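You operate a simulated robot arm through the tools that you are given. There is no shell and no other tool. Be economical: measure what you need, move in short steps, check, and stop when the job is done.

You run a simulated robot arm. Do the job below in one go: nothing can be reset, and whatever is moved stays where it is left.

## Task
Rinse the green ring, dry it on the towel, shut it in the drawer.
Fine: Dip it in the wide white tub, leave it on the striped towel till the drops are gone, lay it in the wide white drawer of the pole rack. Spill a teaspoon at most, drop nothing, leave nothing switched on.
Where things are to end (x, y in the base frame): green ring within 0.08 m of [-1.19, 0.68].

Only the result counts: the job must be done as asked and must still hold three seconds after the hand-in. Knocking over, shifting, dropping, spilling or breaking anything else fails it. Flat cloth is picked up by pressing the open fingertips on it (5 to 10 N) and closing them slowly along it; thin cloth reads only 2 to 8 mm in the jaws.

## Robot
A 6-joint arm with a two-finger parallel gripper on a trunk, on a base that drives. Base frame: it is fixed to the floor where the robot stands at the start and does not move with it; the origin is under the middle of the robot, x ahead of it, y to its left, z up. Units: m, rad, N and s.
With the tool pointing down near the work surface it reaches from about 0.16 to 0.84 m from the robot's upright axis, wherever it stands. Its first joint turns from -2.897 to 2.897 rad. Places, roughly: striped towel [-1.25, 0.75, 0.75]; striped towel top [-1.2, 0.7, 0.8]; wide white drawer [-1.2, 0.6, 0.7]; wide white drawer inside [-1.2, 0.7, 0.6]; wide white tub [0.4, 0.2, 0.8]. Payload 3.91 kg.
The TCP is the grasp point between the finger pads, 0.03 m short of the fingertips. In the tool frame z runs along the fingers and y along their closing line. Largest opening 0.11 m; finger width 0.02, thickness 0.01; the body of the gripper, 0.048 by 0.112 m, starts 0.055 m behind the TCP.
Orientation is told as [roll, pitch, yaw] about the base's x, y, z axes, in that order, counted from this pose: with the fingers straight down and closing along the base's y, the tool's x points along the base's -x, its y along +y and its z along -z.

## Interface
- The arm moves only by the tool apply_moves. Its argument "moves" is a list of rows, each a list of 7 numbers: the turn, a rotation vector about the tool's x, y, z in units of 4 degrees (1.0 is 4 degrees), then the shift along the tool's x, y, z in units of 25 mm (1.0 is 25 mm), then the gripper command, from -1 (shut) to 1 (fully open), values between in proportion. In form: [[wx, wy, wz, x, y, z, gripper], ...]. A call has 1 to 12 rows; each row shifts and turns the commanded pose from where the row before left it, along the tool's axes as they then stand. A call with a number of a shift or a turn outside -1 to 1 is refused whole. Each row takes 0.2 s and may step no farther than 0.05 m and 0.15 rad from the row before; otherwise, or with a gripper value out of range, the whole call is refused. Where a pose cannot be reached the arm comes as near as it can. A force on the tool above 90 N (or 10 N above the force at the start of the call, whichever is more), or a blocked arm, ends the call early, and 0.2 s more pass. The fingers move at their own pace (about 0.108 m/s each) and stop on an object; they squeeze with about 40 N. The grip force told is the motor's: it shows also when the fingers shut on nothing. Time passes only in rows, and 0.2 s behind the last, so rows that do not move let the fingers close. It gives the time, the measured TCP pose, the force on the tool (base axes), the opening and the grip force at its end, in the units of the frame above (readings bear some noise), with the torque about the TCP (base axes, N m) and any sound that the robot's microphone picked up.
- Cameras (640 x 400 px; columns grow to the right, rows downward): "scene" is now at [-0.1703, 0.0728, 1.439]; the picture's right is [1.00, -0.09, 0.00], its down [-0.07, -0.78, -0.62] and it looks along [0.05, 0.62, -0.79] (base axes); focal length 214 px, centre (320, 200). "wrist" rides on the gripper at [0.077, 0.007, -0.115] in the tool frame; the picture's right is [-0.09, 1.00, 0.00], its down [-0.80, -0.07, -0.59] and it looks along [-0.59, -0.05, 0.80] (tool axes); focal length 270 px, centre (320, 200). There is no depth. A picture from a camera that has moved, and an enlarged one, comes with that camera's place and axes in the base frame and with its lens. The place of the scene camera against the robot may be out by one fixed shift of up to 0.012 m in any direction.
- capture(camera): a new picture of that camera. The clock stands still meanwhile.
- lift_body(by): slides the trunk up (or, below 0, down) by that many m; the arm and the scene camera ride with it, the base frame stays. It gives what a move gives, with no picture.
- steer(legs): drives the robot by 1 to 6 legs, each [ahead, left, turn to the left] in m, m and rad, along the robot's own axes; the way and the turn of a leg run together, so that a leg with both is an arc; at most 1.5 m and 3.142 rad a leg. The arm and the cameras ride along, it lands a little off, and it stops where it bumps. It gives what a move gives.
- turn_head(pan, tilt): turns the head with the scene camera to pan (to the left, within 1.501 rad either way) and tilt (down, from -0.506 to 1.204), counted from straight ahead of the robot. It gives what a move gives.
- enlarge(camera, box): a new picture of the part [left, top, right, bottom] of that camera's present view, enlarged. The clock stands still meanwhile.
- hand_in(): hands the job in; it is judged then, once.

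Go step by step. Nothing tells you exact positions but the pictures and the camera data: compare them with the known pose of the tool, close in by small moves and look again before you grip or let go. The budget is 120 turns and 98 pictures, counting those below and the enlarged ones. Unless the task says otherwise, let go and move clear before handing in, and close with one line.

The tools are called after "Request:" as name(argument=value, ...) on one line, values as JSON. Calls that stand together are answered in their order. apply_moves: Moves the arm, as the interface text tells. Its arguments: {"type":"object","properties":{"moves":{"type":"array"}},"required":["moves"]} The other tools are called the same way: lift_body (by) slides the trunk up or down; steer (legs) drives the base; turn_head (pan, tilt) turns the head that bears the scene camera; capture (camera) takes a picture; enlarge (camera, box) takes an enlarged picture of a part of a camera's view; hand_in () hands the job in.

At the start:

```text
t: 0.0
tool_pos: [-0.1933, 0.3018, 1.1818]
tcp_rot: [-0.001, -0.001, 0.001]
force: [-0.2, -0.1, -0.9]
moment: [0.02, 0.0, 0.0]
grip_width: 0.1102
gripper_force: 0.1
trunk travel left (down, up): [-0.4, 0.14]
robot x, y, heading: [-0.0008, -0.0025, -0.002]
head pan, tilt: [1.482, 0.904]
```

scene: 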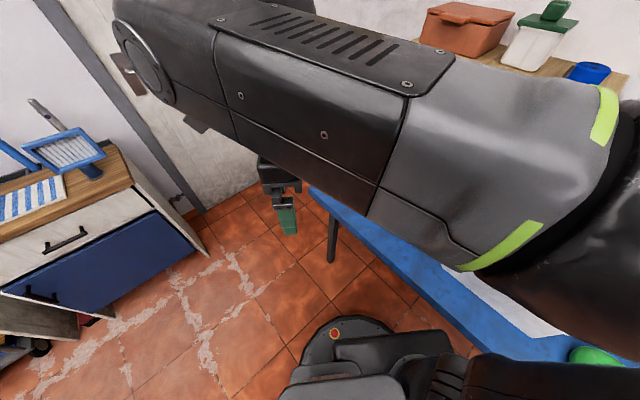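
wrist: 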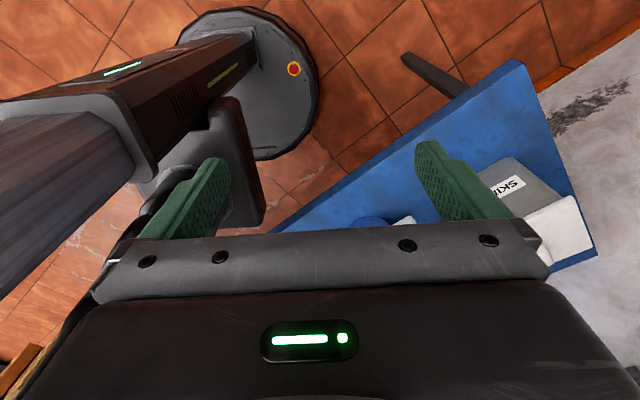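

The scene camera looks left, toward the drawer unit with the striped towel on top. I'll look ahead to find the ring and tub, then look left with less tilt.

Request:
turn_head(pan=0.3, tilt=0.8)

Request:
capture(camera="scene")

Request:
turn_head(pan=-0.6, tilt=0.7)

Request:
capture(camera="scene")

```text
t: 1.4
tool_pos: [-0.1925, 0.302, 1.1823]
tcp_rot: [0.001, 0.0, 0.0]
force: [-0.3, -1.0, -0.2]
moment: [0.0, -0.03, -0.03]
grip_width: 0.1101
gripper_force: 0.0
trunk travel left (down, up): [-0.4, 0.14]
robot x, y, heading: [-0.0024, 0.0002, 0.005]
head pan, tilt: [0.3, 0.799]
```

```text
95 pictures are left
camera scene: at [-0.1, 0.0217, 1.4471], right [0.3, -0.96, 0.0], down [-0.68, -0.21, -0.7], along [0.67, 0.21, -0.72], focal length 214 px, centre (320, 200)
```

scene: 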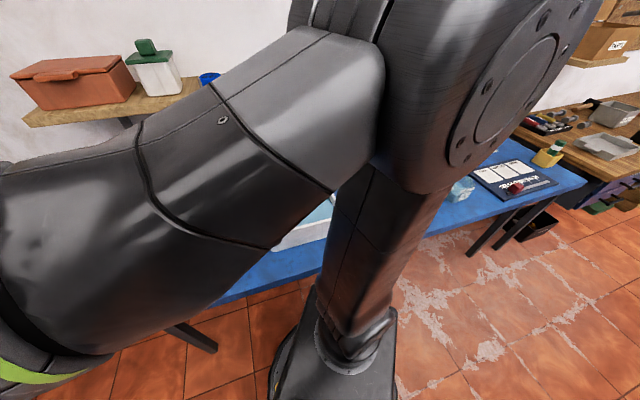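

```text
t: 2.6
tool_pos: [-0.1935, 0.3026, 1.1829]
tcp_rot: [0.001, 0.001, 0.0]
force: [0.2, -0.5, 0.3]
moment: [0.0, 0.01, 0.01]
grip_width: 0.1101
gripper_force: 0.0
trunk travel left (down, up): [-0.4, 0.14]
robot x, y, heading: [0.0056, -0.0029, 0.0]
head pan, tilt: [-0.6, 0.7]
```

```text
94 pictures are left
camera scene: at [-0.1069, -0.0502, 1.4554], right [-0.56, -0.83, 0.0], down [-0.53, 0.36, -0.76], along [0.63, -0.43, -0.64], focal length 214 px, centre (320, 200)
```

scene: 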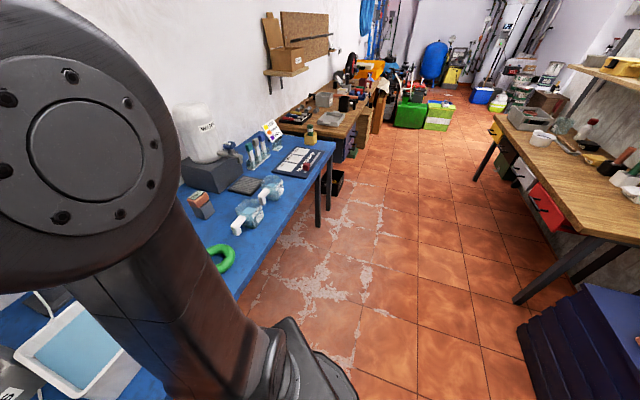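

The green ring lies on the blue bench near (0.44, -0.01), with the water tub to its left. I'll bring the arm round over the bench to look with the wrist camera.

Request:
apply_moves(moves=[[0, 0, 0, -1, 0.3, 0, 1], [0, 0, 0, -1, 0.3, 0, 1], [0, 0, 0, -1, 0.3, 0, 1], [0, 0, 0, -1, 0.3, 0, 1], [0, 0, 0, -1, 0.2, 0, 1], [0, 0, 0, -1, 0, 0, 1], [0, 0, 0, -1, 0, 0, 1], [0, 0, 0, -1, 0, 0, 1], [0, 0, 0, -1, 0, 0, 1], [0, 0, 0, -1, -0.3, 0, 1], [0, 0, 0, -1, -0.5, 0, 1], [0, 0, 0, -1, -0.5, 0, 1]])

Request:
apply_moves(moves=[[0, 0, 0, -1, -0.8, 0, 1], [0, 0, 0, -1, -0.8, 0, 1], [0, 0, 0, -1, -0.8, 0, 1], [0, 0, 0, -1, -0.8, 0, 1], [0, 0, 0, -1, -0.8, 0, 1], [0, 0, 0, -1, -0.8, 0, 1], [0, 0, 0, -0.5, -0.8, 0, 1], [0, 0, 0, 0, -0.8, 0, 1]])

Request:
capture(camera="wrist")

Request:
capture(camera="scene")

```text
t: 5.2
tool_pos: [0.1077, 0.3055, 1.1806]
tcp_rot: [0.001, -0.002, 0.002]
force: [-0.4, 0.5, 0.0]
moment: [-0.01, -0.03, 0.04]
grip_width: 0.11
gripper_force: 0.0
trunk travel left (down, up): [-0.4, 0.14]
robot x, y, heading: [-0.0015, -0.001, 0.005]
head pan, tilt: [-0.6, 0.7]
```

```text
t: 7.0
tool_pos: [0.2695, 0.144, 1.1821]
tcp_rot: [0.001, -0.002, 0.001]
force: [0.9, -0.5, 0.0]
moment: [-0.02, 0.0, 0.0]
grip_width: 0.1101
gripper_force: 0.1
trunk travel left (down, up): [-0.4, 0.14]
robot x, y, heading: [-0.0005, 0.001, 0.002]
head pan, tilt: [-0.6, 0.7]
```

```text
93 pictures are left
camera wrist: at [0.1927, 0.1505, 1.295], right [0.09, 1.0, 0.0], down [0.8, -0.07, 0.59], along [0.59, -0.05, -0.8], focal length 270 px, centre (320, 200)
```

wrist: 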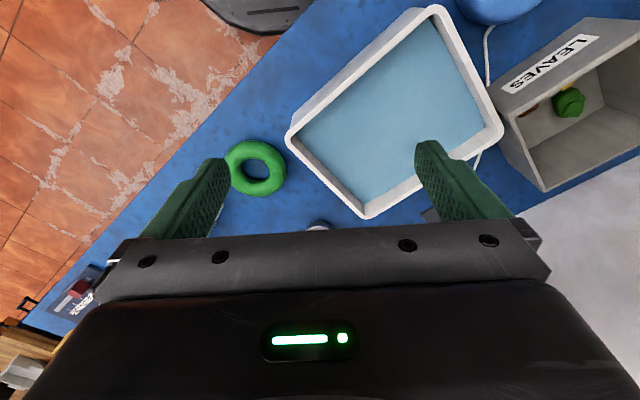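

```text
92 pictures are left
camera scene: at [-0.1069, -0.0504, 1.4554], right [-0.56, -0.83, 0.0], down [-0.53, 0.36, -0.76], along [0.63, -0.43, -0.64], focal length 214 px, centre (320, 200)
```

scene: 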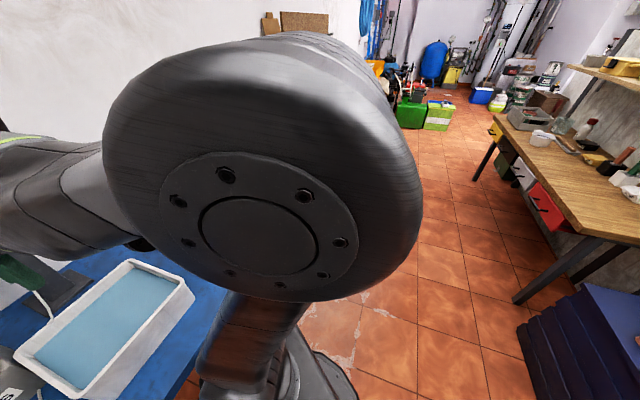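

The wrist camera puts the ring centre near (0.442, 0.00), about 0.115 m across with a tube of about 0.027 m; the tub centre is near (0.38, 0.26). I'll descend above the ring's left side with half-open fingers and re-measure.

Request:
apply_moves(moves=[[0, 0, 0, -0.86, -0.49, 1, 0], [0, 0, 0, -0.86, -0.49, 1, 0], [0, 0, 0, -0.86, -0.49, 1, 0], [0, 0, 0, -0.86, -0.49, 1, 0], [0, 0, 0, -0.86, -0.49, 1, 0], [0, 0, 0, -0.86, -0.49, 1, 0], [0, 0, 0, -0.86, -0.49, 1, 0], [0, 0, 0, -0.86, -0.49, 1, 0]])

Request:
capture(camera="wrist")

```text
t: 8.8
tool_pos: [0.4416, 0.0472, 0.9807]
tcp_rot: [0.0, -0.001, 0.001]
force: [0.2, 0.1, 0.8]
moment: [0.0, 0.03, -0.01]
grip_width: 0.0548
gripper_force: 0.0
trunk travel left (down, up): [-0.4, 0.14]
robot x, y, heading: [-0.0033, -0.0003, -0.0]
head pan, tilt: [-0.6, 0.7]
```

```text
91 pictures are left
camera wrist: at [0.365, 0.0526, 1.0944], right [0.09, 1.0, 0.0], down [0.8, -0.07, 0.59], along [0.59, -0.05, -0.8], focal length 270 px, centre (320, 200)
```

wrist: 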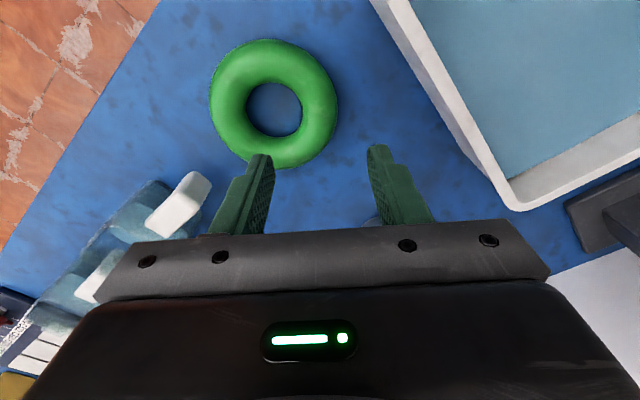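

The ring centre is near (0.439, 0.003), so the gripper is over its left limb with the inner finger lined up with the hole. I'll descend straight down and check.

Request:
apply_moves(moves=[[0, 0, 0, 0.1, -0.06, 0.8, 0], [0, 0, 0, 0, 0, 0.8, 0], [0, 0, 0, 0, 0, 0.8, 0], [0, 0, 0, 0, 0, 0.8, 0], [0, 0, 0, 0, 0, 0.8, 0], [0, 0, 0, 0, 0, 0.8, 0]])

Request:
capture(camera="wrist")

```text
t: 10.2
tool_pos: [0.4389, 0.0443, 0.8618]
tcp_rot: [0.002, 0.0, 0.001]
force: [0.8, -0.4, -0.1]
moment: [0.0, 0.05, -0.03]
grip_width: 0.055
gripper_force: 0.0
trunk travel left (down, up): [-0.4, 0.14]
robot x, y, heading: [0.0015, -0.0043, -0.004]
head pan, tilt: [-0.6, 0.7]
```

```text
90 pictures are left
camera wrist: at [0.362, 0.0515, 0.9755], right [0.09, 1.0, 0.0], down [0.8, -0.07, 0.59], along [0.59, -0.05, -0.8], focal length 270 px, centre (320, 200)
```

wrist: 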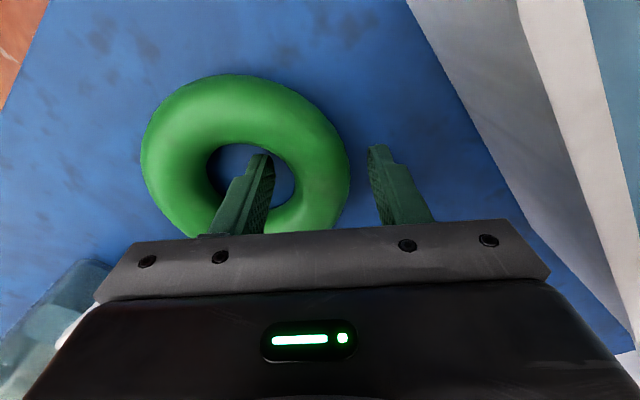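

The inner finger is in the hole and the outer one outside the ring. I'll go down 7 mm and close.

Request:
apply_moves(moves=[[0, 0, 0, 0, 0, 0.15, 0], [0, 0, 0, 0, 0, 0.15, 0], [0, 0, 0, 0, 0, 0, -0.3], [0, 0, 0, 0, 0, 0, -0.6], [0, 0, 0, 0, 0, 0, -1], [0, 0, 0, 0, 0, 0, -1]])

Request:
apply_moves(moves=[[0, 0, 0, 0, 0, -0.5, -1], [0, 0, 0, 0, 0, -1, -1], [0, 0, 0, 0, 0, -1, -1], [0, 0, 0, 0, 0, -1, -1]])

Request:
capture(camera="wrist")

```text
t: 11.6
tool_pos: [0.4387, 0.0444, 0.8554]
tcp_rot: [-0.001, 0.0, 0.001]
force: [-0.4, 0.2, 0.6]
moment: [0.03, -0.02, -0.02]
grip_width: 0.0302
gripper_force: 40.2
trunk travel left (down, up): [-0.4, 0.14]
robot x, y, heading: [0.0009, 0.0028, -0.003]
head pan, tilt: [-0.6, 0.7]
```

```text
t: 12.6
tool_pos: [0.4396, 0.0451, 0.9419]
tcp_rot: [0.001, 0.0, 0.001]
force: [0.3, -0.6, -0.3]
moment: [0.02, -0.04, 0.02]
grip_width: 0.0
gripper_force: 37.8
trunk travel left (down, up): [-0.4, 0.14]
robot x, y, heading: [-0.0007, -0.0006, -0.002]
head pan, tilt: [-0.6, 0.7]
```

```text
89 pictures are left
camera wrist: at [0.3617, 0.0526, 1.056], right [0.09, 1.0, 0.0], down [0.8, -0.07, 0.59], along [0.59, -0.05, -0.8], focal length 270 px, centre (320, 200)
```

wrist: 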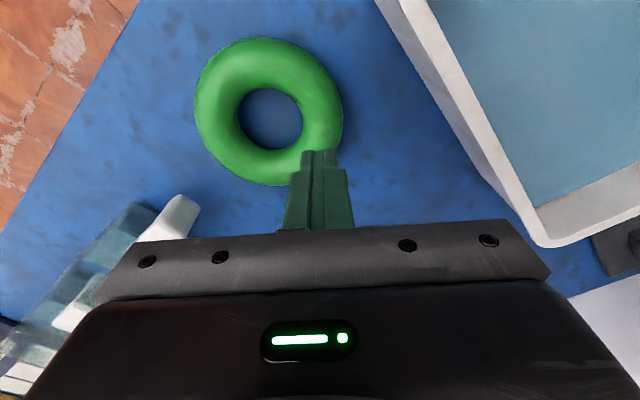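

The fingers slipped off the top of the ring: the grip was too high and about 8 mm off in x. The ring is still in place near (0.431, 0.003), so I'll re-centre, go lower until the tips nearly touch the bench, and grip again.

Request:
apply_moves(moves=[[0, 0, 0, 0.34, 0.04, 0, 0], [0, 0, 0, 0, 0, 0, 0], [0, 0, 0, 0, 0, 0.8, 0], [0, 0, 0, 0, 0, 0.8, 0], [0, 0, 0, 0, 0, 0.8, 0], [0, 0, 0, 0, 0, 0.6, 0], [0, 0, 0, 0, 0, 0.4, 0]])

Request:
apply_moves(moves=[[0, 0, 0, 0, 0, 0.1, 0], [0, 0, 0, 0, 0, 0.1, 0]])

Request:
capture(camera="wrist")

```text
t: 14.2
tool_pos: [0.4311, 0.0464, 0.858]
tcp_rot: [-0.001, 0.001, 0.0]
force: [0.6, 0.1, 0.6]
moment: [-0.02, -0.02, 0.01]
grip_width: 0.055
gripper_force: 0.2
trunk travel left (down, up): [-0.4, 0.14]
robot x, y, heading: [-0.0018, -0.0026, 0.007]
head pan, tilt: [-0.6, 0.7]
```

```text
t: 14.8
tool_pos: [0.4311, 0.0461, 0.8519]
tcp_rot: [0.0, 0.0, 0.001]
force: [0.1, -0.7, 0.1]
moment: [0.01, 0.04, 0.02]
grip_width: 0.0552
gripper_force: 0.1
trunk travel left (down, up): [-0.4, 0.14]
robot x, y, heading: [0.0015, 0.0052, 0.006]
head pan, tilt: [-0.6, 0.7]
```

```text
88 pictures are left
camera wrist: at [0.3536, 0.0529, 0.9654], right [0.09, 1.0, 0.0], down [0.8, -0.07, 0.59], along [0.59, -0.05, -0.8], focal length 270 px, centre (320, 200)
```

wrist: 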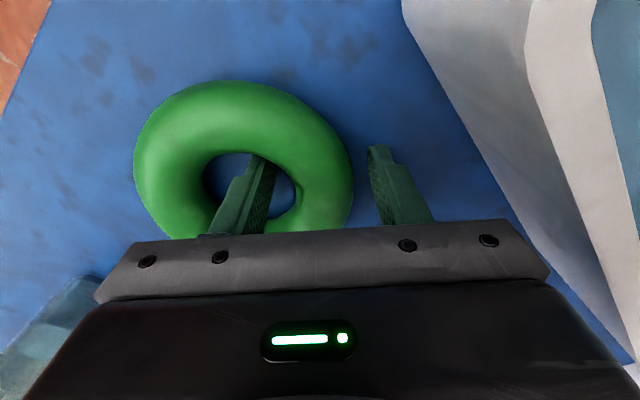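

The tips are close to the bench and nothing is touching yet. I'll close here, then lift only 1 cm and look.

Request:
apply_moves(moves=[[0, 0, 0, 0, 0, 0.05, 0], [0, 0, 0, 0, 0, 0, -0.3], [0, 0, 0, 0, 0, 0, -0.6], [0, 0, 0, 0, 0, 0, -1], [0, 0, 0, 0, 0, 0, -1], [0, 0, 0, 0, 0, 0, -1]])

Request:
capture(camera="wrist")

Request:
apply_moves(moves=[[0, 0, 0, 0, 0, -0.2, -1], [0, 0, 0, 0, 0, -0.2, -1]])

Request:
capture(camera="wrist")

```text
t: 16.2
tool_pos: [0.4309, 0.0452, 0.8518]
tcp_rot: [-0.001, -0.001, 0.0]
force: [0.4, -0.1, -0.2]
moment: [0.02, -0.04, 0.01]
grip_width: 0.0332
gripper_force: 39.8
trunk travel left (down, up): [-0.4, 0.14]
robot x, y, heading: [0.001, 0.0009, 0.0]
head pan, tilt: [-0.6, 0.7]
```

```text
87 pictures are left
camera wrist: at [0.3536, 0.0528, 0.9643], right [0.09, 1.0, 0.0], down [0.8, -0.07, 0.59], along [0.59, -0.05, -0.8], focal length 270 px, centre (320, 200)
```

wrist: 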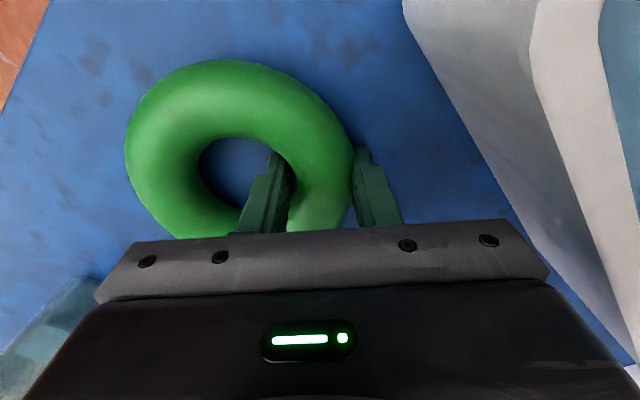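

```text
t: 16.8
tool_pos: [0.43, 0.0455, 0.8604]
tcp_rot: [0.0, -0.001, -0.001]
force: [-0.2, 0.3, -0.5]
moment: [0.01, 0.01, 0.05]
grip_width: 0.0333
gripper_force: 40.1
trunk travel left (down, up): [-0.4, 0.14]
robot x, y, heading: [-0.0017, -0.0004, 0.004]
head pan, tilt: [-0.6, 0.7]
```

```text
86 pictures are left
camera wrist: at [0.3532, 0.0528, 0.9744], right [0.09, 1.0, 0.0], down [0.8, -0.07, 0.59], along [0.59, -0.05, -0.8], focal length 270 px, centre (320, 200)
```

wrist: 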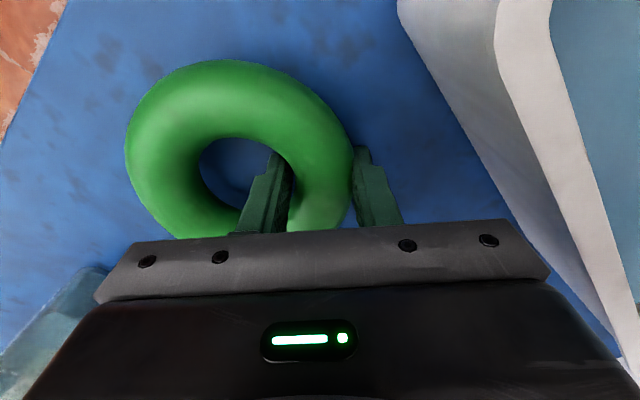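

The ring now rises with the fingers (opening 0.033 m). I'll lift further and confirm before moving to the tub.

Request:
apply_moves(moves=[[0, 0, 0, 0, 0, -0.4, -1], [0, 0, 0, 0, 0, -0.6, -1], [0, 0, 0, 0, 0, -0.8, -1], [0, 0, 0, 0, 0, -0.8, -1], [0, 0, 0, 0, 0, -0.8, -1], [0, 0, 0, 0, 0, -0.8, -1], [0, 0, 0, 0, 0, -0.8, -1], [0, 0, 0, 0, 0, -0.6, -1]])

Request:
capture(camera="wrist")

```text
t: 18.6
tool_pos: [0.4291, 0.0477, 1.002]
tcp_rot: [-0.001, 0.0, 0.0]
force: [-0.7, -0.7, -1.1]
moment: [0.03, -0.02, -0.02]
grip_width: 0.0331
gripper_force: 40.2
trunk travel left (down, up): [-0.4, 0.14]
robot x, y, heading: [-0.0013, -0.001, -0.001]
head pan, tilt: [-0.6, 0.7]
```

```text
85 pictures are left
camera wrist: at [0.3527, 0.0535, 1.1149], right [0.09, 1.0, 0.0], down [0.8, -0.07, 0.59], along [0.59, -0.05, -0.8], focal length 270 px, centre (320, 200)
```

wrist: 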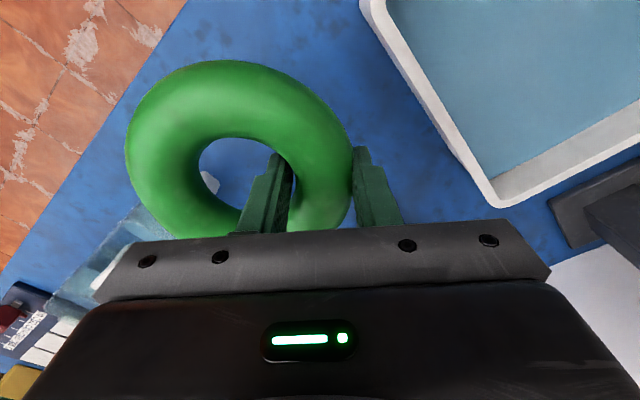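

The ring is held firmly. Comparing two views puts the tub rim at z ≈ 0.92, centre ≈ (0.36, 0.246); I'll carry the ring over it.

Request:
apply_moves(moves=[[0, 0, 0, 0.25, 0.88, -0.1, -1], [0, 0, 0, 0.25, 0.88, -0.1, -1], [0, 0, 0, 0.25, 0.88, -0.1, -1], [0, 0, 0, 0.25, 0.88, 0, -1], [0, 0, 0, 0.25, 0.88, 0, -1], [0, 0, 0, 0.25, 0.88, 0, -1], [0, 0, 0, 0.25, 0.88, 0, -1], [0, 0, 0, 0.25, 0.88, 0, -1], [0, 0, 0, 0.25, 0.88, 0, -1], [0, 0, 0, 0.25, 0.88, 0, -1]])

Request:
capture(camera="wrist")

Request:
turn_head(pan=0.5, tilt=1.0)

Request:
capture(camera="scene")

```text
t: 20.8
tool_pos: [0.3683, 0.2665, 1.0081]
tcp_rot: [0.0, -0.001, 0.0]
force: [-0.3, -0.1, -0.4]
moment: [0.01, -0.01, 0.01]
grip_width: 0.0331
gripper_force: 39.9
trunk travel left (down, up): [-0.4, 0.14]
robot x, y, heading: [-0.0022, 0.0011, -0.005]
head pan, tilt: [-0.6, 0.7]
```

```text
84 pictures are left
camera wrist: at [0.2916, 0.2732, 1.1225], right [0.09, 1.0, 0.0], down [0.8, -0.07, 0.59], along [0.59, -0.05, -0.8], focal length 270 px, centre (320, 200)
```

wrist: 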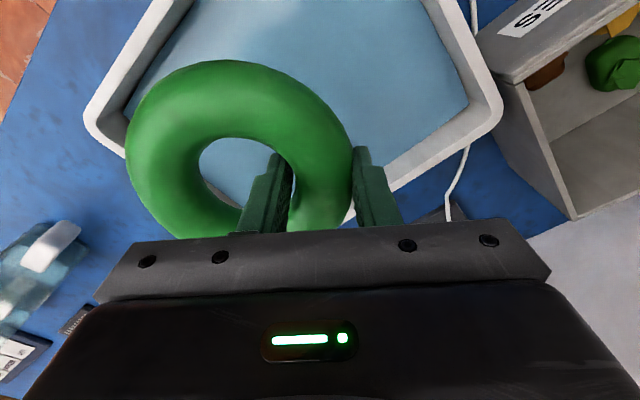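

```text
t: 22.1
tool_pos: [0.3687, 0.2668, 1.0096]
tcp_rot: [0.001, 0.0, -0.002]
force: [-1.0, -0.1, -0.7]
moment: [0.07, -0.01, -0.02]
grip_width: 0.0328
gripper_force: 39.8
trunk travel left (down, up): [-0.4, 0.14]
robot x, y, heading: [-0.001, -0.0023, 0.0]
head pan, tilt: [0.499, 1.0]
```

```text
83 pictures are left
camera scene: at [-0.1156, 0.0311, 1.432], right [0.48, -0.88, 0.0], down [-0.74, -0.4, -0.54], along [0.47, 0.26, -0.84], focal length 214 px, centre (320, 200)
```

scene: 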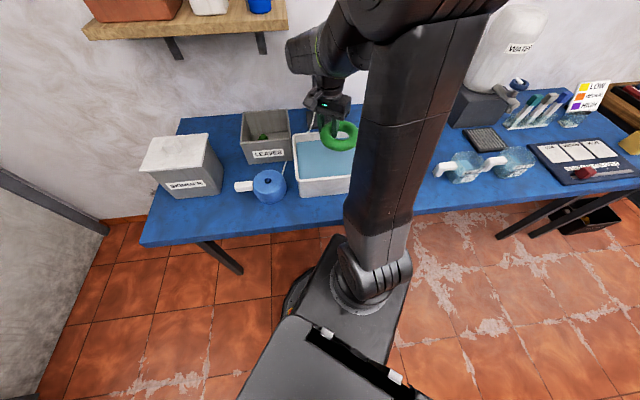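

The ring is above the tub, with its clearance a little short on one side. I'll shift 6 mm to centre it, go down to just over the water and check the level.

Request:
apply_moves(moves=[[0, 0, 0, -0.24, 0.24, 0.4, -1], [0, 0, 0, 0, 0, 0.8, -1], [0, 0, 0, 0, 0, 0.8, -1], [0, 0, 0, 0, 0, 0.8, -1]])

Request:
capture(camera="wrist")

Request:
enlarge(camera="scene", box=[230, 60, 390, 220])

```text
t: 23.1
tool_pos: [0.3744, 0.2719, 0.9385]
tcp_rot: [0.001, 0.0, 0.0]
force: [0.4, -0.8, -1.3]
moment: [0.03, -0.01, -0.02]
grip_width: 0.0329
gripper_force: 39.5
trunk travel left (down, up): [-0.4, 0.14]
robot x, y, heading: [0.0034, -0.0036, -0.0]
head pan, tilt: [0.499, 1.0]
```

```text
82 pictures are left
camera wrist: at [0.2975, 0.2794, 1.0519], right [0.09, 1.0, 0.0], down [0.8, -0.07, 0.59], along [0.59, -0.05, -0.8], focal length 270 px, centre (320, 200)
```

wrist: 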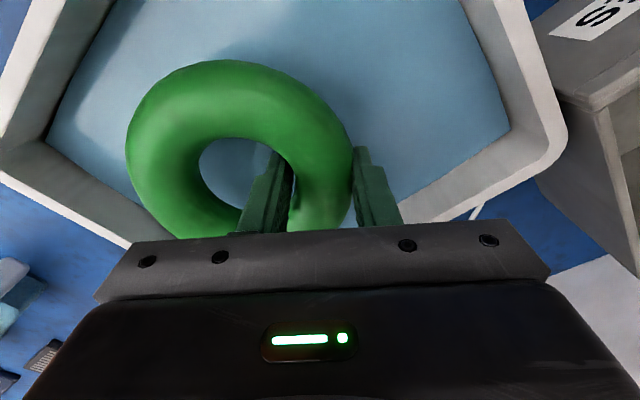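

```text
2.50 times, centred on (310, 140) of scene
camera zoom: at [-0.1156, 0.0313, 1.4321], right [0.48, -0.88, 0.0], down [-0.74, -0.4, -0.54], along [0.47, 0.26, -0.84], focal length 536 px, centre (345, 350)
```

zoom: 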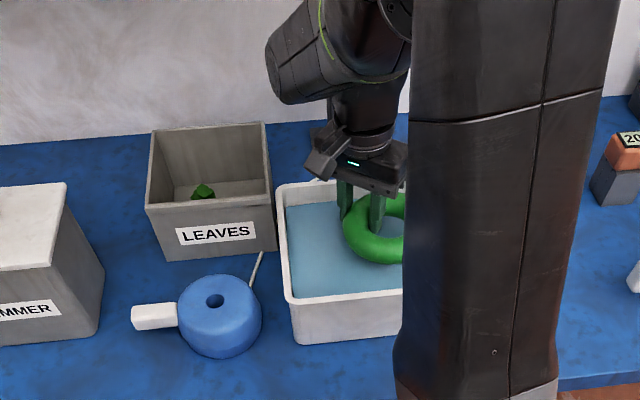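

The water surface is about 2–3 cm below the rim and the ring is clear of the walls. I'll lower slowly until it is fully under.

Request:
apply_moves(moves=[[0, 0, 0, 0, 0, 0.3, -1], [0, 0, 0, 0, 0, 0.25, -1], [0, 0, 0, 0, 0, 0.25, -1], [0, 0, 0, 0, 0, 0.25, -1], [0, 0, 0, 0, 0, 0.25, -1], [0, 0, 0, 0, 0, 0.25, -1], [0, 0, 0, 0, 0, 0.25, -1], [0, 0, 0, 0, 0, 0.25, -1], [0, 0, 0, 0, 0, 0.25, -1], [0, 0, 0, 0, 0, 0.25, -1], [0, 0, 0, 0, 0, 0.25, -1], [0, 0, 0, 0, 0, 0, -1]])

Request:
capture(camera="wrist")

Request:
enlarge(camera="scene", box=[230, 60, 390, 220])

```text
t: 25.7
tool_pos: [0.3759, 0.2717, 0.8675]
tcp_rot: [0.002, 0.0, -0.001]
force: [1.3, 0.3, -0.4]
moment: [0.03, 0.01, 0.03]
grip_width: 0.0326
gripper_force: 40.0
trunk travel left (down, up): [-0.4, 0.14]
robot x, y, heading: [0.0054, -0.0007, 0.003]
head pan, tilt: [0.499, 1.0]
```

```text
80 pictures are left
camera wrist: at [0.2975, 0.2789, 0.9821], right [0.09, 1.0, 0.0], down [0.8, -0.07, 0.59], along [0.59, -0.05, -0.8], focal length 270 px, centre (320, 200)
```

wrist: 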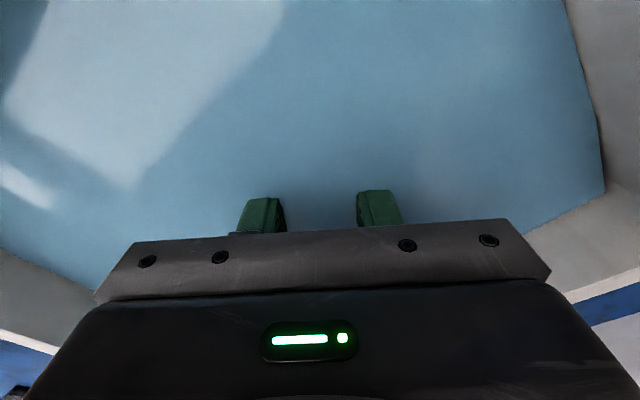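

```text
2.50 times, centred on (310, 140) of scene
camera zoom: at [-0.1156, 0.0312, 1.432], right [0.48, -0.88, 0.0], down [-0.74, -0.4, -0.54], along [0.47, 0.26, -0.84], focal length 536 px, centre (345, 350)
```

zoom: 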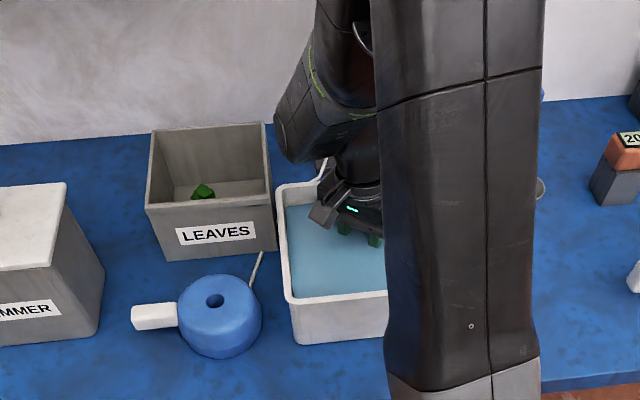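

The ring is fully under water. I'll hold it for two seconds, raise it slowly and let it drip over the tub.

Request:
apply_moves(moves=[[0, 0, 0, 0, 0, 0, -1], [0, 0, 0, 0, 0, 0, -1], [0, 0, 0, 0, 0, 0, -1], [0, 0, 0, 0, 0, 0, -1], [0, 0, 0, 0, 0, 0, -1], [0, 0, 0, 0, 0, 0, -1], [0, 0, 0, 0, 0, 0, -1], [0, 0, 0, 0, 0, 0, -1], [0, 0, 0, 0, 0, 0, -1], [0, 0, 0, 0, 0, 0, -1]])

Request:
apply_moves(moves=[[0, 0, 0, 0, 0, -0.25, -1], [0, 0, 0, 0, 0, -0.25, -1], [0, 0, 0, 0, 0, -0.25, -1], [0, 0, 0, 0, 0, -0.25, -1], [0, 0, 0, 0, 0, -0.25, -1], [0, 0, 0, 0, 0, -0.25, -1], [0, 0, 0, 0, 0, -0.25, -1], [0, 0, 0, 0, 0, -0.25, -1], [0, 0, 0, 0, 0, -0.25, -1], [0, 0, 0, 0, 0, -0.25, -1], [0, 0, 0, 0, 0, -0.25, -1], [0, 0, 0, 0, 0, -0.25, -1]])

Request:
apply_moves(moves=[[0, 0, 0, 0, 0, 0, -1], [0, 0, 0, 0, 0, 0, -1], [0, 0, 0, 0, 0, 0, -1], [0, 0, 0, 0, 0, 0, -1], [0, 0, 0, 0, 0, 0, -1], [0, 0, 0, 0, 0, 0, -1], [0, 0, 0, 0, 0, 0, -1], [0, 0, 0, 0, 0, 0, -1], [0, 0, 0, 0, 0, 0, -1], [0, 0, 0, 0, 0, 0, -1]])

Request:
capture(camera="wrist")

```text
t: 27.9
tool_pos: [0.3744, 0.273, 0.8692]
tcp_rot: [0.001, 0.0, 0.0]
force: [-0.4, 0.9, -1.3]
moment: [0.05, 0.01, 0.02]
grip_width: 0.0327
gripper_force: 39.9
trunk travel left (down, up): [-0.4, 0.14]
robot x, y, heading: [-0.0028, -0.0022, -0.002]
head pan, tilt: [0.499, 1.0]
```

```text
t: 30.5
tool_pos: [0.3748, 0.2718, 0.9426]
tcp_rot: [0.0, 0.001, -0.001]
force: [0.5, 0.2, -0.5]
moment: [0.02, -0.01, -0.03]
grip_width: 0.0324
gripper_force: 40.1
trunk travel left (down, up): [-0.4, 0.14]
robot x, y, heading: [-0.0026, -0.0021, -0.001]
head pan, tilt: [0.499, 1.0]
```

```text
t: 32.7
tool_pos: [0.3743, 0.2728, 0.943]
tcp_rot: [-0.001, 0.0, 0.001]
force: [-0.6, 0.3, -0.8]
moment: [0.03, 0.02, 0.04]
grip_width: 0.0322
gripper_force: 40.4
trunk travel left (down, up): [-0.4, 0.14]
robot x, y, heading: [-0.0018, 0.0022, 0.0]
head pan, tilt: [0.499, 1.0]
```

```text
78 pictures are left
camera wrist: at [0.297, 0.2788, 1.0565], right [0.09, 1.0, 0.0], down [0.8, -0.07, 0.59], along [0.59, -0.05, -0.8], focal length 270 px, centre (320, 200)
```

wrist: 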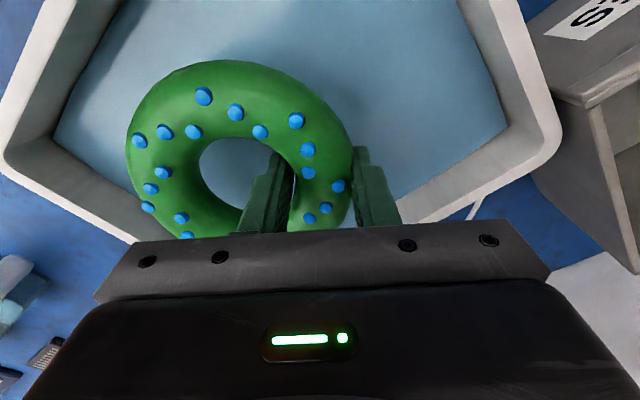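

Blue drops show on the ring, so it is wet. I'll let it drip a little longer over the tub, then lift clear and look at the towel rack on the left.

Request:
apply_moves(moves=[[0, 0, 0, 0, 0, 0, -1], [0, 0, 0, 0, 0, 0, -1], [0, 0, 0, 0, 0, 0, -1], [0, 0, 0, 0, 0, 0, -1], [0, 0, 0, 0, 0, 0, -1], [0, 0, 0, 0, 0, 0, -1], [0, 0, 0, 0, 0, 0, -1], [0, 0, 0, 0, 0, 0, -1], [0, 0, 0, 0, 0, 0, -1], [0, 0, 0, 0, 0, 0, -1], [0, 0, 0, 0, 0, 0, -1], [0, 0, 0, 0, 0, 0, -1]])

Request:
apply_moves(moves=[[0, 0, 0, 0, 0, -0.6, -1], [0, 0, 0, 0, 0, -0.6, -1], [0, 0, 0, 0, 0, -0.6, -1], [0, 0, 0, 0, 0, -0.6, -1], [0, 0, 0, 0, 0, -0.6, -1], [0, 0, 0, 0, 0, -0.6, -1], [0, 0, 0, 0, 0, -0.6, -1], [0, 0, 0, 0, 0, -0.6, -1]])

Request:
capture(camera="wrist")

Request:
turn_head(pan=1.5, tilt=0.5)

Request:
capture(camera="scene")

```text
t: 35.3
tool_pos: [0.3749, 0.2716, 0.9426]
tcp_rot: [0.0, -0.001, 0.0]
force: [-0.6, -0.7, -0.4]
moment: [0.01, -0.04, -0.02]
grip_width: 0.032
gripper_force: 40.1
trunk travel left (down, up): [-0.4, 0.14]
robot x, y, heading: [-0.0007, 0.0003, 0.001]
head pan, tilt: [0.499, 1.0]
```

```text
t: 37.1
tool_pos: [0.3754, 0.2725, 1.0628]
tcp_rot: [-0.001, -0.001, -0.002]
force: [0.5, 0.0, -0.5]
moment: [0.09, 0.01, 0.01]
grip_width: 0.0322
gripper_force: 40.3
trunk travel left (down, up): [-0.4, 0.14]
robot x, y, heading: [-0.002, 0.0008, 0.004]
head pan, tilt: [0.499, 1.0]
```

```text
77 pictures are left
camera wrist: at [0.2975, 0.2792, 1.1769], right [0.09, 1.0, 0.0], down [0.8, -0.07, 0.59], along [0.59, -0.05, -0.8], focal length 270 px, centre (320, 200)
```

wrist: 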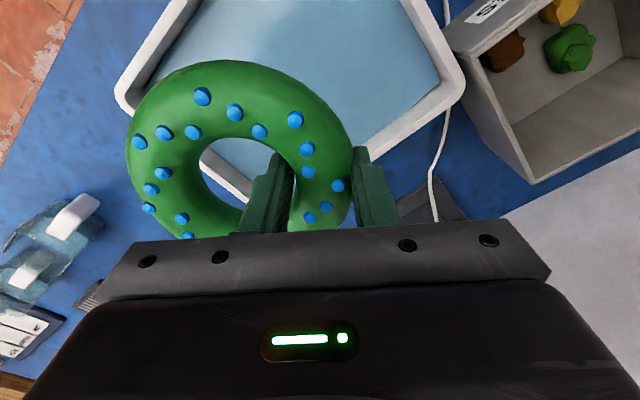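

```text
t: 38.4
tool_pos: [0.3745, 0.2727, 1.0625]
tcp_rot: [0.0, -0.001, 0.0]
force: [-0.7, 0.2, -1.2]
moment: [0.05, -0.01, 0.02]
grip_width: 0.0322
gripper_force: 39.8
trunk travel left (down, up): [-0.4, 0.14]
robot x, y, heading: [0.0, 0.0002, 0.002]
head pan, tilt: [1.499, 0.499]
```

```text
76 pictures are left
camera scene: at [-0.1703, 0.0885, 1.4731], right [1.0, -0.07, 0.0], down [-0.03, -0.48, -0.88], along [0.06, 0.88, -0.48], focal length 214 px, centre (320, 200)
```

scene: 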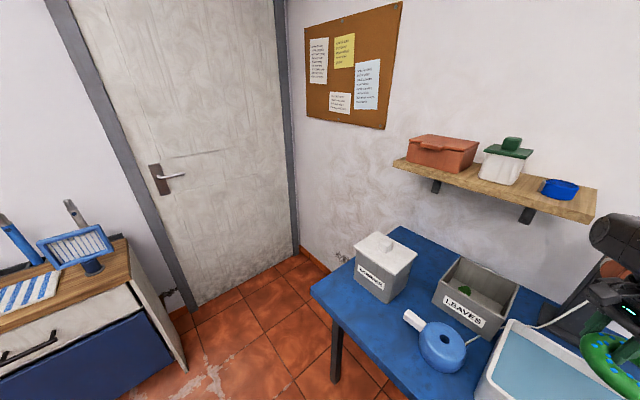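

The ring is wet but no longer dripping visibly. The rack stands to the left-rear near (-1.2, 0.65), its front facing roughly (0.65, -0.76). I'll back away from the bench, turn partway and look.

Request:
steer(legs=[[-0.4, 0, 0], [0, 0, 1.0]])

Request:
turn_head(pan=1.2, tilt=0.6)

Request:
capture(camera="scene")

```text
t: 43.4
tool_pos: [-0.4246, 0.4631, 1.0623]
tcp_rot: [-0.001, 0.0, 0.998]
force: [-1.1, 0.5, -1.3]
moment: [0.04, 0.0, -0.01]
grip_width: 0.0318
gripper_force: 39.9
trunk travel left (down, up): [-0.4, 0.14]
robot x, y, heading: [-0.3959, 0.0, 1.001]
head pan, tilt: [1.499, 0.499]
```

```text
t: 44.2
tool_pos: [-0.4248, 0.4623, 1.0627]
tcp_rot: [0.0, 0.0, 0.998]
force: [0.0, 0.6, -1.9]
moment: [0.04, 0.01, 0.01]
grip_width: 0.0316
gripper_force: 39.8
trunk travel left (down, up): [-0.4, 0.14]
robot x, y, heading: [-0.3968, -0.0018, 0.998]
head pan, tilt: [1.201, 0.6]
```

```text
75 pictures are left
camera scene: at [-0.5494, -0.0734, 1.4641], right [0.81, 0.59, 0.0], down [0.33, -0.46, -0.83], along [-0.49, 0.67, -0.56], focal length 214 px, centre (320, 200)
```

scene: 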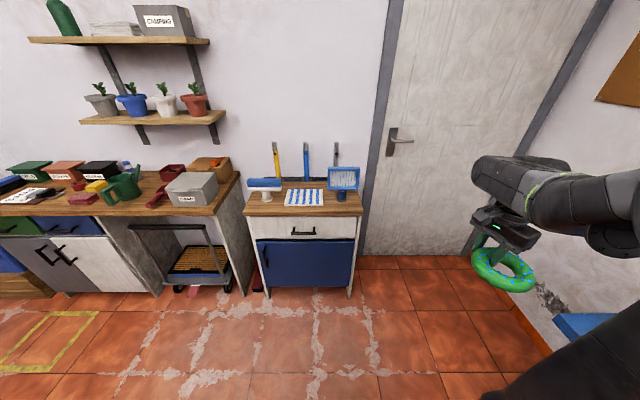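

The rack is now clearly visible: striped towel in the middle of its top between a blue squeegee and a brush, white drawer on top, blue door below. I'll enlarge it to measure.

Request:
enlarge(camera="scene", box=[225, 135, 385, 305])

```text
2.35 times, centred on (305, 220) of scene
camera zoom: at [-0.5494, -0.0734, 1.4641], right [0.81, 0.59, 0.0], down [0.33, -0.46, -0.83], along [-0.49, 0.67, -0.56], focal length 505 px, centre (355, 153)
```

zoom: 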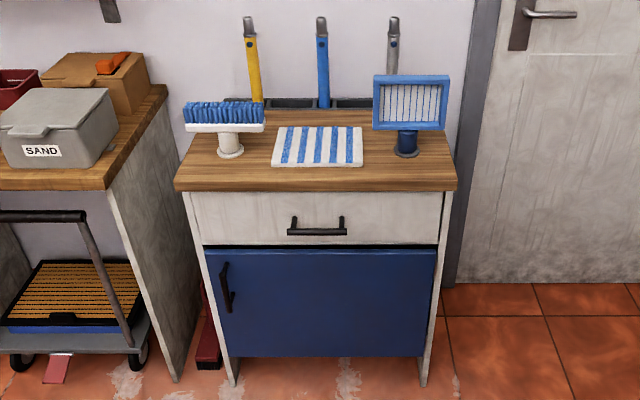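

Measured: towel centre ≈ (-1.21, 0.69), handle bar at z ≈ 0.70, rack facing n ≈ (0.59, -0.81). I'll drive to about (-0.77, 0.08) with heading 2.2, which puts the towel about 0.75 m straight ahead.

Request:
steer(legs=[[0, 0, 1.202], [0, 0.254, 0], [0.286, 0, 0]])

Request:
turn_head(pan=0, tilt=0.8)

Request:
capture(camera="scene")

Request:
capture(camera="wrist")

```text
t: 50.6
tool_pos: [-1.21, 0.2309, 1.0633]
tcp_rot: [0.0, 0.001, 2.193]
force: [0.4, 0.6, -0.4]
moment: [0.0, -0.01, 0.05]
grip_width: 0.0315
gripper_force: 40.0
trunk travel left (down, up): [-0.4, 0.14]
robot x, y, heading: [-0.7713, 0.0828, 2.194]
head pan, tilt: [1.201, 0.6]
```

```text
t: 52.0
tool_pos: [-1.2099, 0.2302, 1.0632]
tcp_rot: [0.001, 0.001, 2.194]
force: [0.5, -1.0, -1.0]
moment: [-0.03, 0.01, 0.02]
grip_width: 0.0314
gripper_force: 40.2
trunk travel left (down, up): [-0.4, 0.14]
robot x, y, heading: [-0.7694, 0.0867, 2.191]
head pan, tilt: [0.0, 0.799]
```

```text
73 pictures are left
camera scene: at [-0.725, 0.0095, 1.4472], right [0.81, 0.58, 0.0], down [0.42, -0.58, -0.7], along [-0.41, 0.57, -0.72], focal length 214 px, centre (320, 200)
```

scene: 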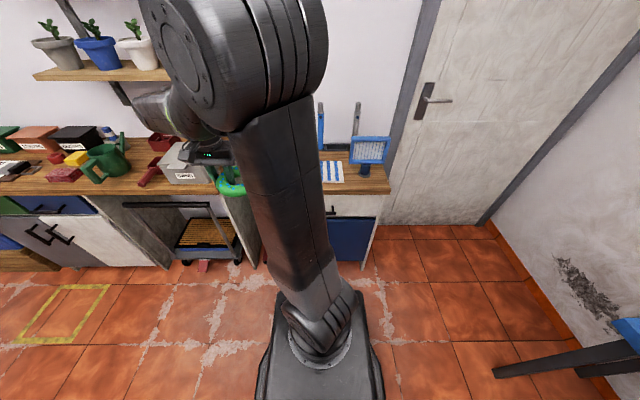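

```text
72 pictures are left
camera wrist: at [-1.1709, 0.1633, 1.1766], right [-0.86, -0.51, 0.0], down [-0.41, 0.69, 0.59], along [-0.3, 0.51, -0.8], focal length 270 px, centre (320, 200)
```

wrist: 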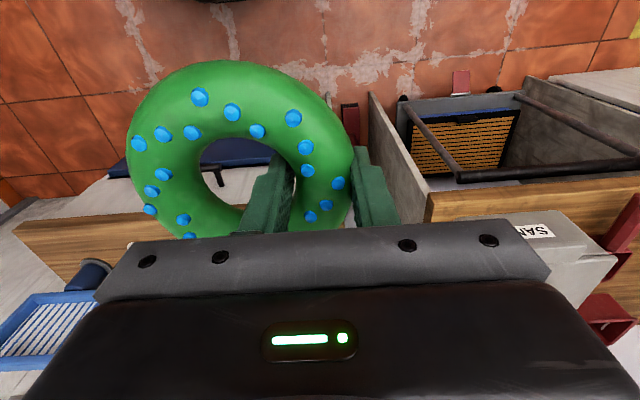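

The robot stands well placed. I'll raise the ring slightly and carry it ahead and right towards the towel, stopping partway to look.

Request:
apply_moves(moves=[[0, 0, 0, -0.2, -0.8, -0.5, -1], [0, 0, 0, -0.4, -0.8, -0.5, -1], [0, 0, 0, -0.8, -0.8, -0.5, -1], [0, 0, 0, -0.95, -0.8, 0, -1], [0, 0, 0, -0.95, -0.8, 0, -1], [0, 0, 0, -0.95, -0.8, 0, -1], [0, 0, 0, -0.95, -0.8, 0, -1], [0, 0, 0, -0.95, -0.8, 0, -1], [0, 0, 0, -0.95, -0.8, 0, -1], [0, 0, 0, -0.95, -0.8, 0, -1], [0, 0, 0, -0.95, -0.8, 0, -1], [0, 0, 0, -0.95, -0.8, 0, -1]])

Request:
capture(camera="wrist")

Request:
capture(camera="scene")

```text
t: 54.6
tool_pos: [-1.1622, 0.5727, 1.1001]
tcp_rot: [-0.001, 0.001, 2.192]
force: [-0.3, 0.3, -0.2]
moment: [-0.04, 0.03, 0.01]
grip_width: 0.0314
gripper_force: 40.1
trunk travel left (down, up): [-0.4, 0.14]
robot x, y, heading: [-0.7694, 0.0886, 2.193]
head pan, tilt: [0.0, 0.799]
```

```text
71 pictures are left
camera wrist: at [-1.1225, 0.5071, 1.2132], right [-0.86, -0.51, 0.0], down [-0.41, 0.69, 0.59], along [-0.3, 0.51, -0.8], focal length 270 px, centre (320, 200)
```

wrist: 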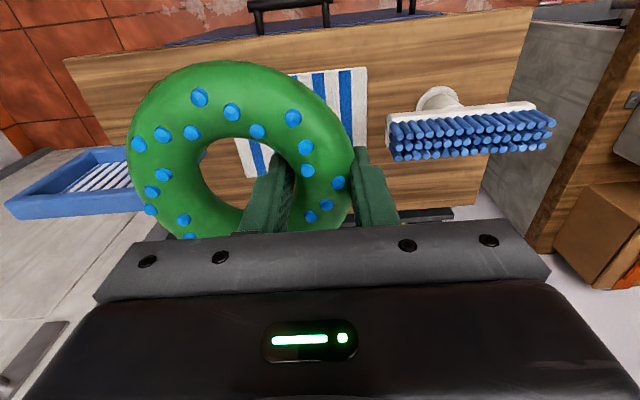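

```text
70 pictures are left
camera scene: at [-0.7251, 0.0102, 1.4472], right [0.81, 0.58, 0.0], down [0.42, -0.58, -0.7], along [-0.41, 0.57, -0.72], focal length 214 px, centre (320, 200)
```

scene: 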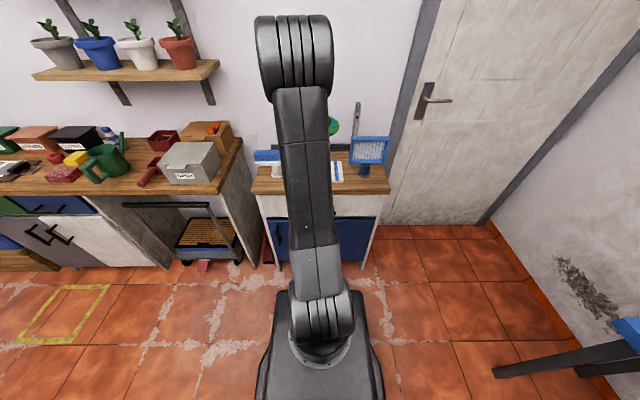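

The towel lies just ahead, with the brush to its left clear of the hand. I'll go forward about 10 cm and look again before descending.

Request:
apply_moves(moves=[[0, 0, 0, -0.8, -0.06, 0, -1], [0, 0, 0, -0.8, -0.06, 0, -1], [0, 0, 0, -0.8, -0.06, 0, -1], [0, 0, 0, -0.8, -0.06, 0, -1], [0, 0, 0, -0.8, -0.06, 0, -1]])

Request:
capture(camera="wrist")

Request:
turn_head(pan=0.3, tilt=0.55)

Request:
capture(camera="scene")

```text
t: 55.8
tool_pos: [-1.2134, 0.6588, 1.0995]
tcp_rot: [0.0, -0.001, 2.195]
force: [0.5, -0.8, -0.9]
moment: [-0.02, 0.03, 0.02]
grip_width: 0.0312
gripper_force: 40.1
trunk travel left (down, up): [-0.4, 0.14]
robot x, y, heading: [-0.7683, 0.0877, 2.191]
head pan, tilt: [0.0, 0.799]
```

```text
69 pictures are left
camera wrist: at [-1.1743, 0.5923, 1.2133], right [-0.86, -0.51, 0.0], down [-0.41, 0.69, 0.59], along [-0.3, 0.51, -0.8], focal length 270 px, centre (320, 200)
```

wrist: 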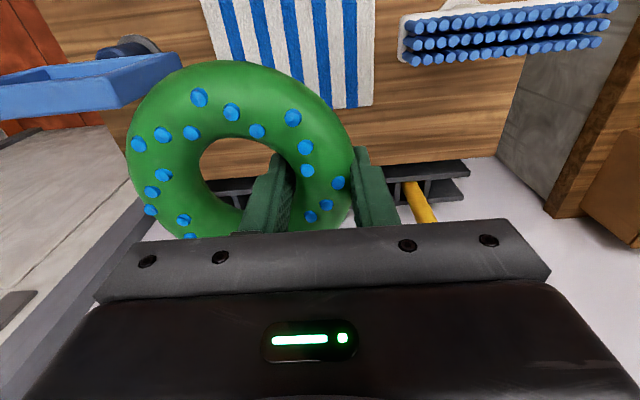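

```text
t: 56.6
tool_pos: [-1.212, 0.6585, 1.0999]
tcp_rot: [0.002, 0.001, 2.194]
force: [0.6, 0.4, -0.1]
moment: [0.01, -0.02, -0.04]
grip_width: 0.0315
gripper_force: 40.3
trunk travel left (down, up): [-0.4, 0.14]
robot x, y, heading: [-0.7722, 0.0865, 2.197]
head pan, tilt: [0.3, 0.55]
```

```text
68 pictures are left
camera scene: at [-0.7494, -0.0016, 1.4685], right [0.6, 0.8, 0.0], down [0.42, -0.32, -0.85], along [-0.68, 0.51, -0.52], focal length 214 px, centre (320, 200)
```

scene: 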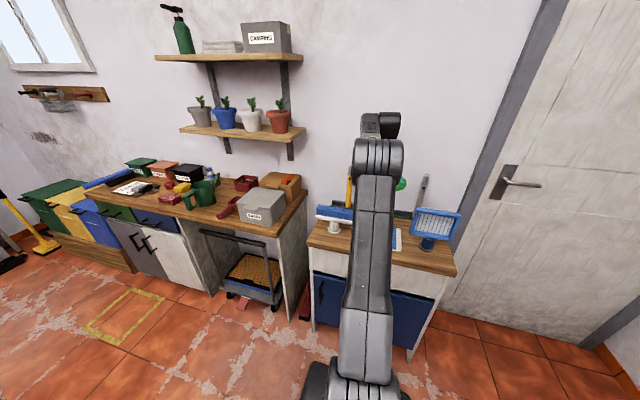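

The ring is over the towel with about 2 cm clearance to the brush and pad. I'll nudge it left 7 mm and descend partway, then check both sides.

Request:
apply_moves(moves=[[0, 0, 0, 0, 0.28, 0, -1], [0, 0, 0, 0, 0, 0.6, -1], [0, 0, 0, 0, 0, 0.6, -1], [0, 0, 0, 0, 0, 0.6, -1], [0, 0, 0, 0, 0, 0.6, -1], [0, 0, 0, 0, 0, 0.6, -1], [0, 0, 0, 0, 0, 0.6, -1]])

Request:
capture(camera="wrist")

Request:
enlarge(camera="scene", box=[300, 130, 480, 290])

```text
t: 58.2
tool_pos: [-1.2185, 0.6537, 1.0093]
tcp_rot: [-0.001, 0.001, 2.194]
force: [0.7, 0.6, -1.0]
moment: [-0.01, -0.02, -0.03]
grip_width: 0.0308
gripper_force: 40.0
trunk travel left (down, up): [-0.4, 0.14]
robot x, y, heading: [-0.7697, 0.0806, 2.198]
head pan, tilt: [0.3, 0.55]
```

```text
67 pictures are left
camera wrist: at [-1.1793, 0.5874, 1.1232], right [-0.86, -0.51, 0.0], down [-0.41, 0.69, 0.59], along [-0.3, 0.51, -0.8], focal length 270 px, centre (320, 200)
```

wrist: 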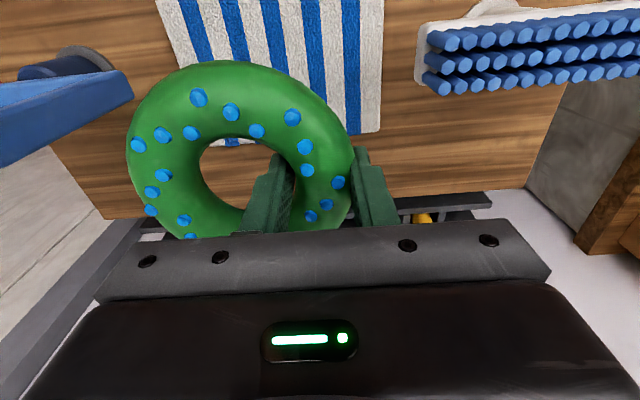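

```text
2.50 times, centred on (390, 210) of scene
camera zoom: at [-0.7496, -0.0015, 1.4686], right [0.6, 0.8, 0.0], down [0.42, -0.32, -0.85], along [-0.68, 0.51, -0.52], focal length 536 px, centre (145, 175)
```

zoom: 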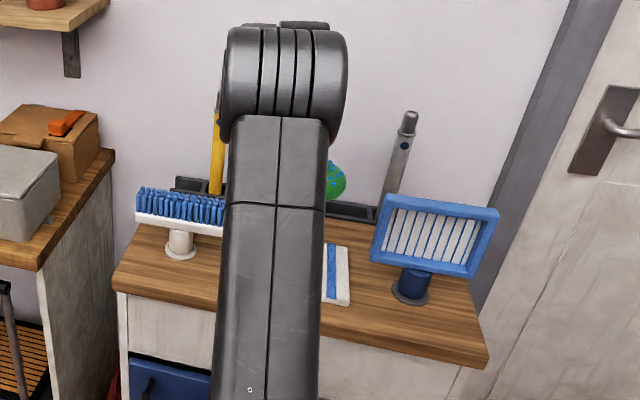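

Clearances are good on both sides (pad about 4 cm, brush about 2 cm). I'll ease 8 mm back toward the towel centre and descend to just above it.

Request:
apply_moves(moves=[[0, 0, 0, 0.3, 0, 0.5, -1], [0, 0, 0, 0, 0, 0.6, -1], [0, 0, 0, 0, 0, 0.6, -1], [0, 0, 0, 0, 0, 0.6, -1], [0, 0, 0, 0, 0, 0.6, -1], [0, 0, 0, 0, 0, 0.6, -1], [0, 0, 0, 0, 0, 0.6, -1], [0, 0, 0, 0, 0, 0.6, -1], [0, 0, 0, 0, 0, 0.6, -1], [0, 0, 0, 0, 0, 0.5, -1]])

Request:
capture(camera="wrist")

```text
t: 60.4
tool_pos: [-1.2152, 0.6493, 0.8644]
tcp_rot: [0.0, 0.0, 2.193]
force: [-1.1, 0.4, -0.3]
moment: [0.0, 0.01, 0.02]
grip_width: 0.0311
gripper_force: 40.0
trunk travel left (down, up): [-0.4, 0.14]
robot x, y, heading: [-0.7708, 0.0838, 2.194]
head pan, tilt: [0.3, 0.55]
```

```text
65 pictures are left
camera wrist: at [-1.1754, 0.5819, 0.9786], right [-0.86, -0.51, 0.0], down [-0.41, 0.69, 0.59], along [-0.3, 0.51, -0.8], focal length 270 px, centre (320, 200)
```

wrist: 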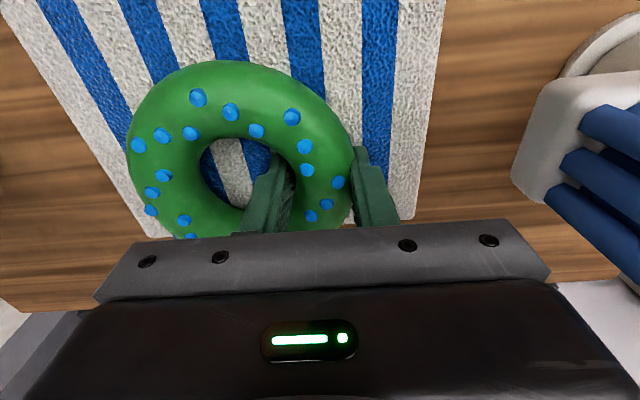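

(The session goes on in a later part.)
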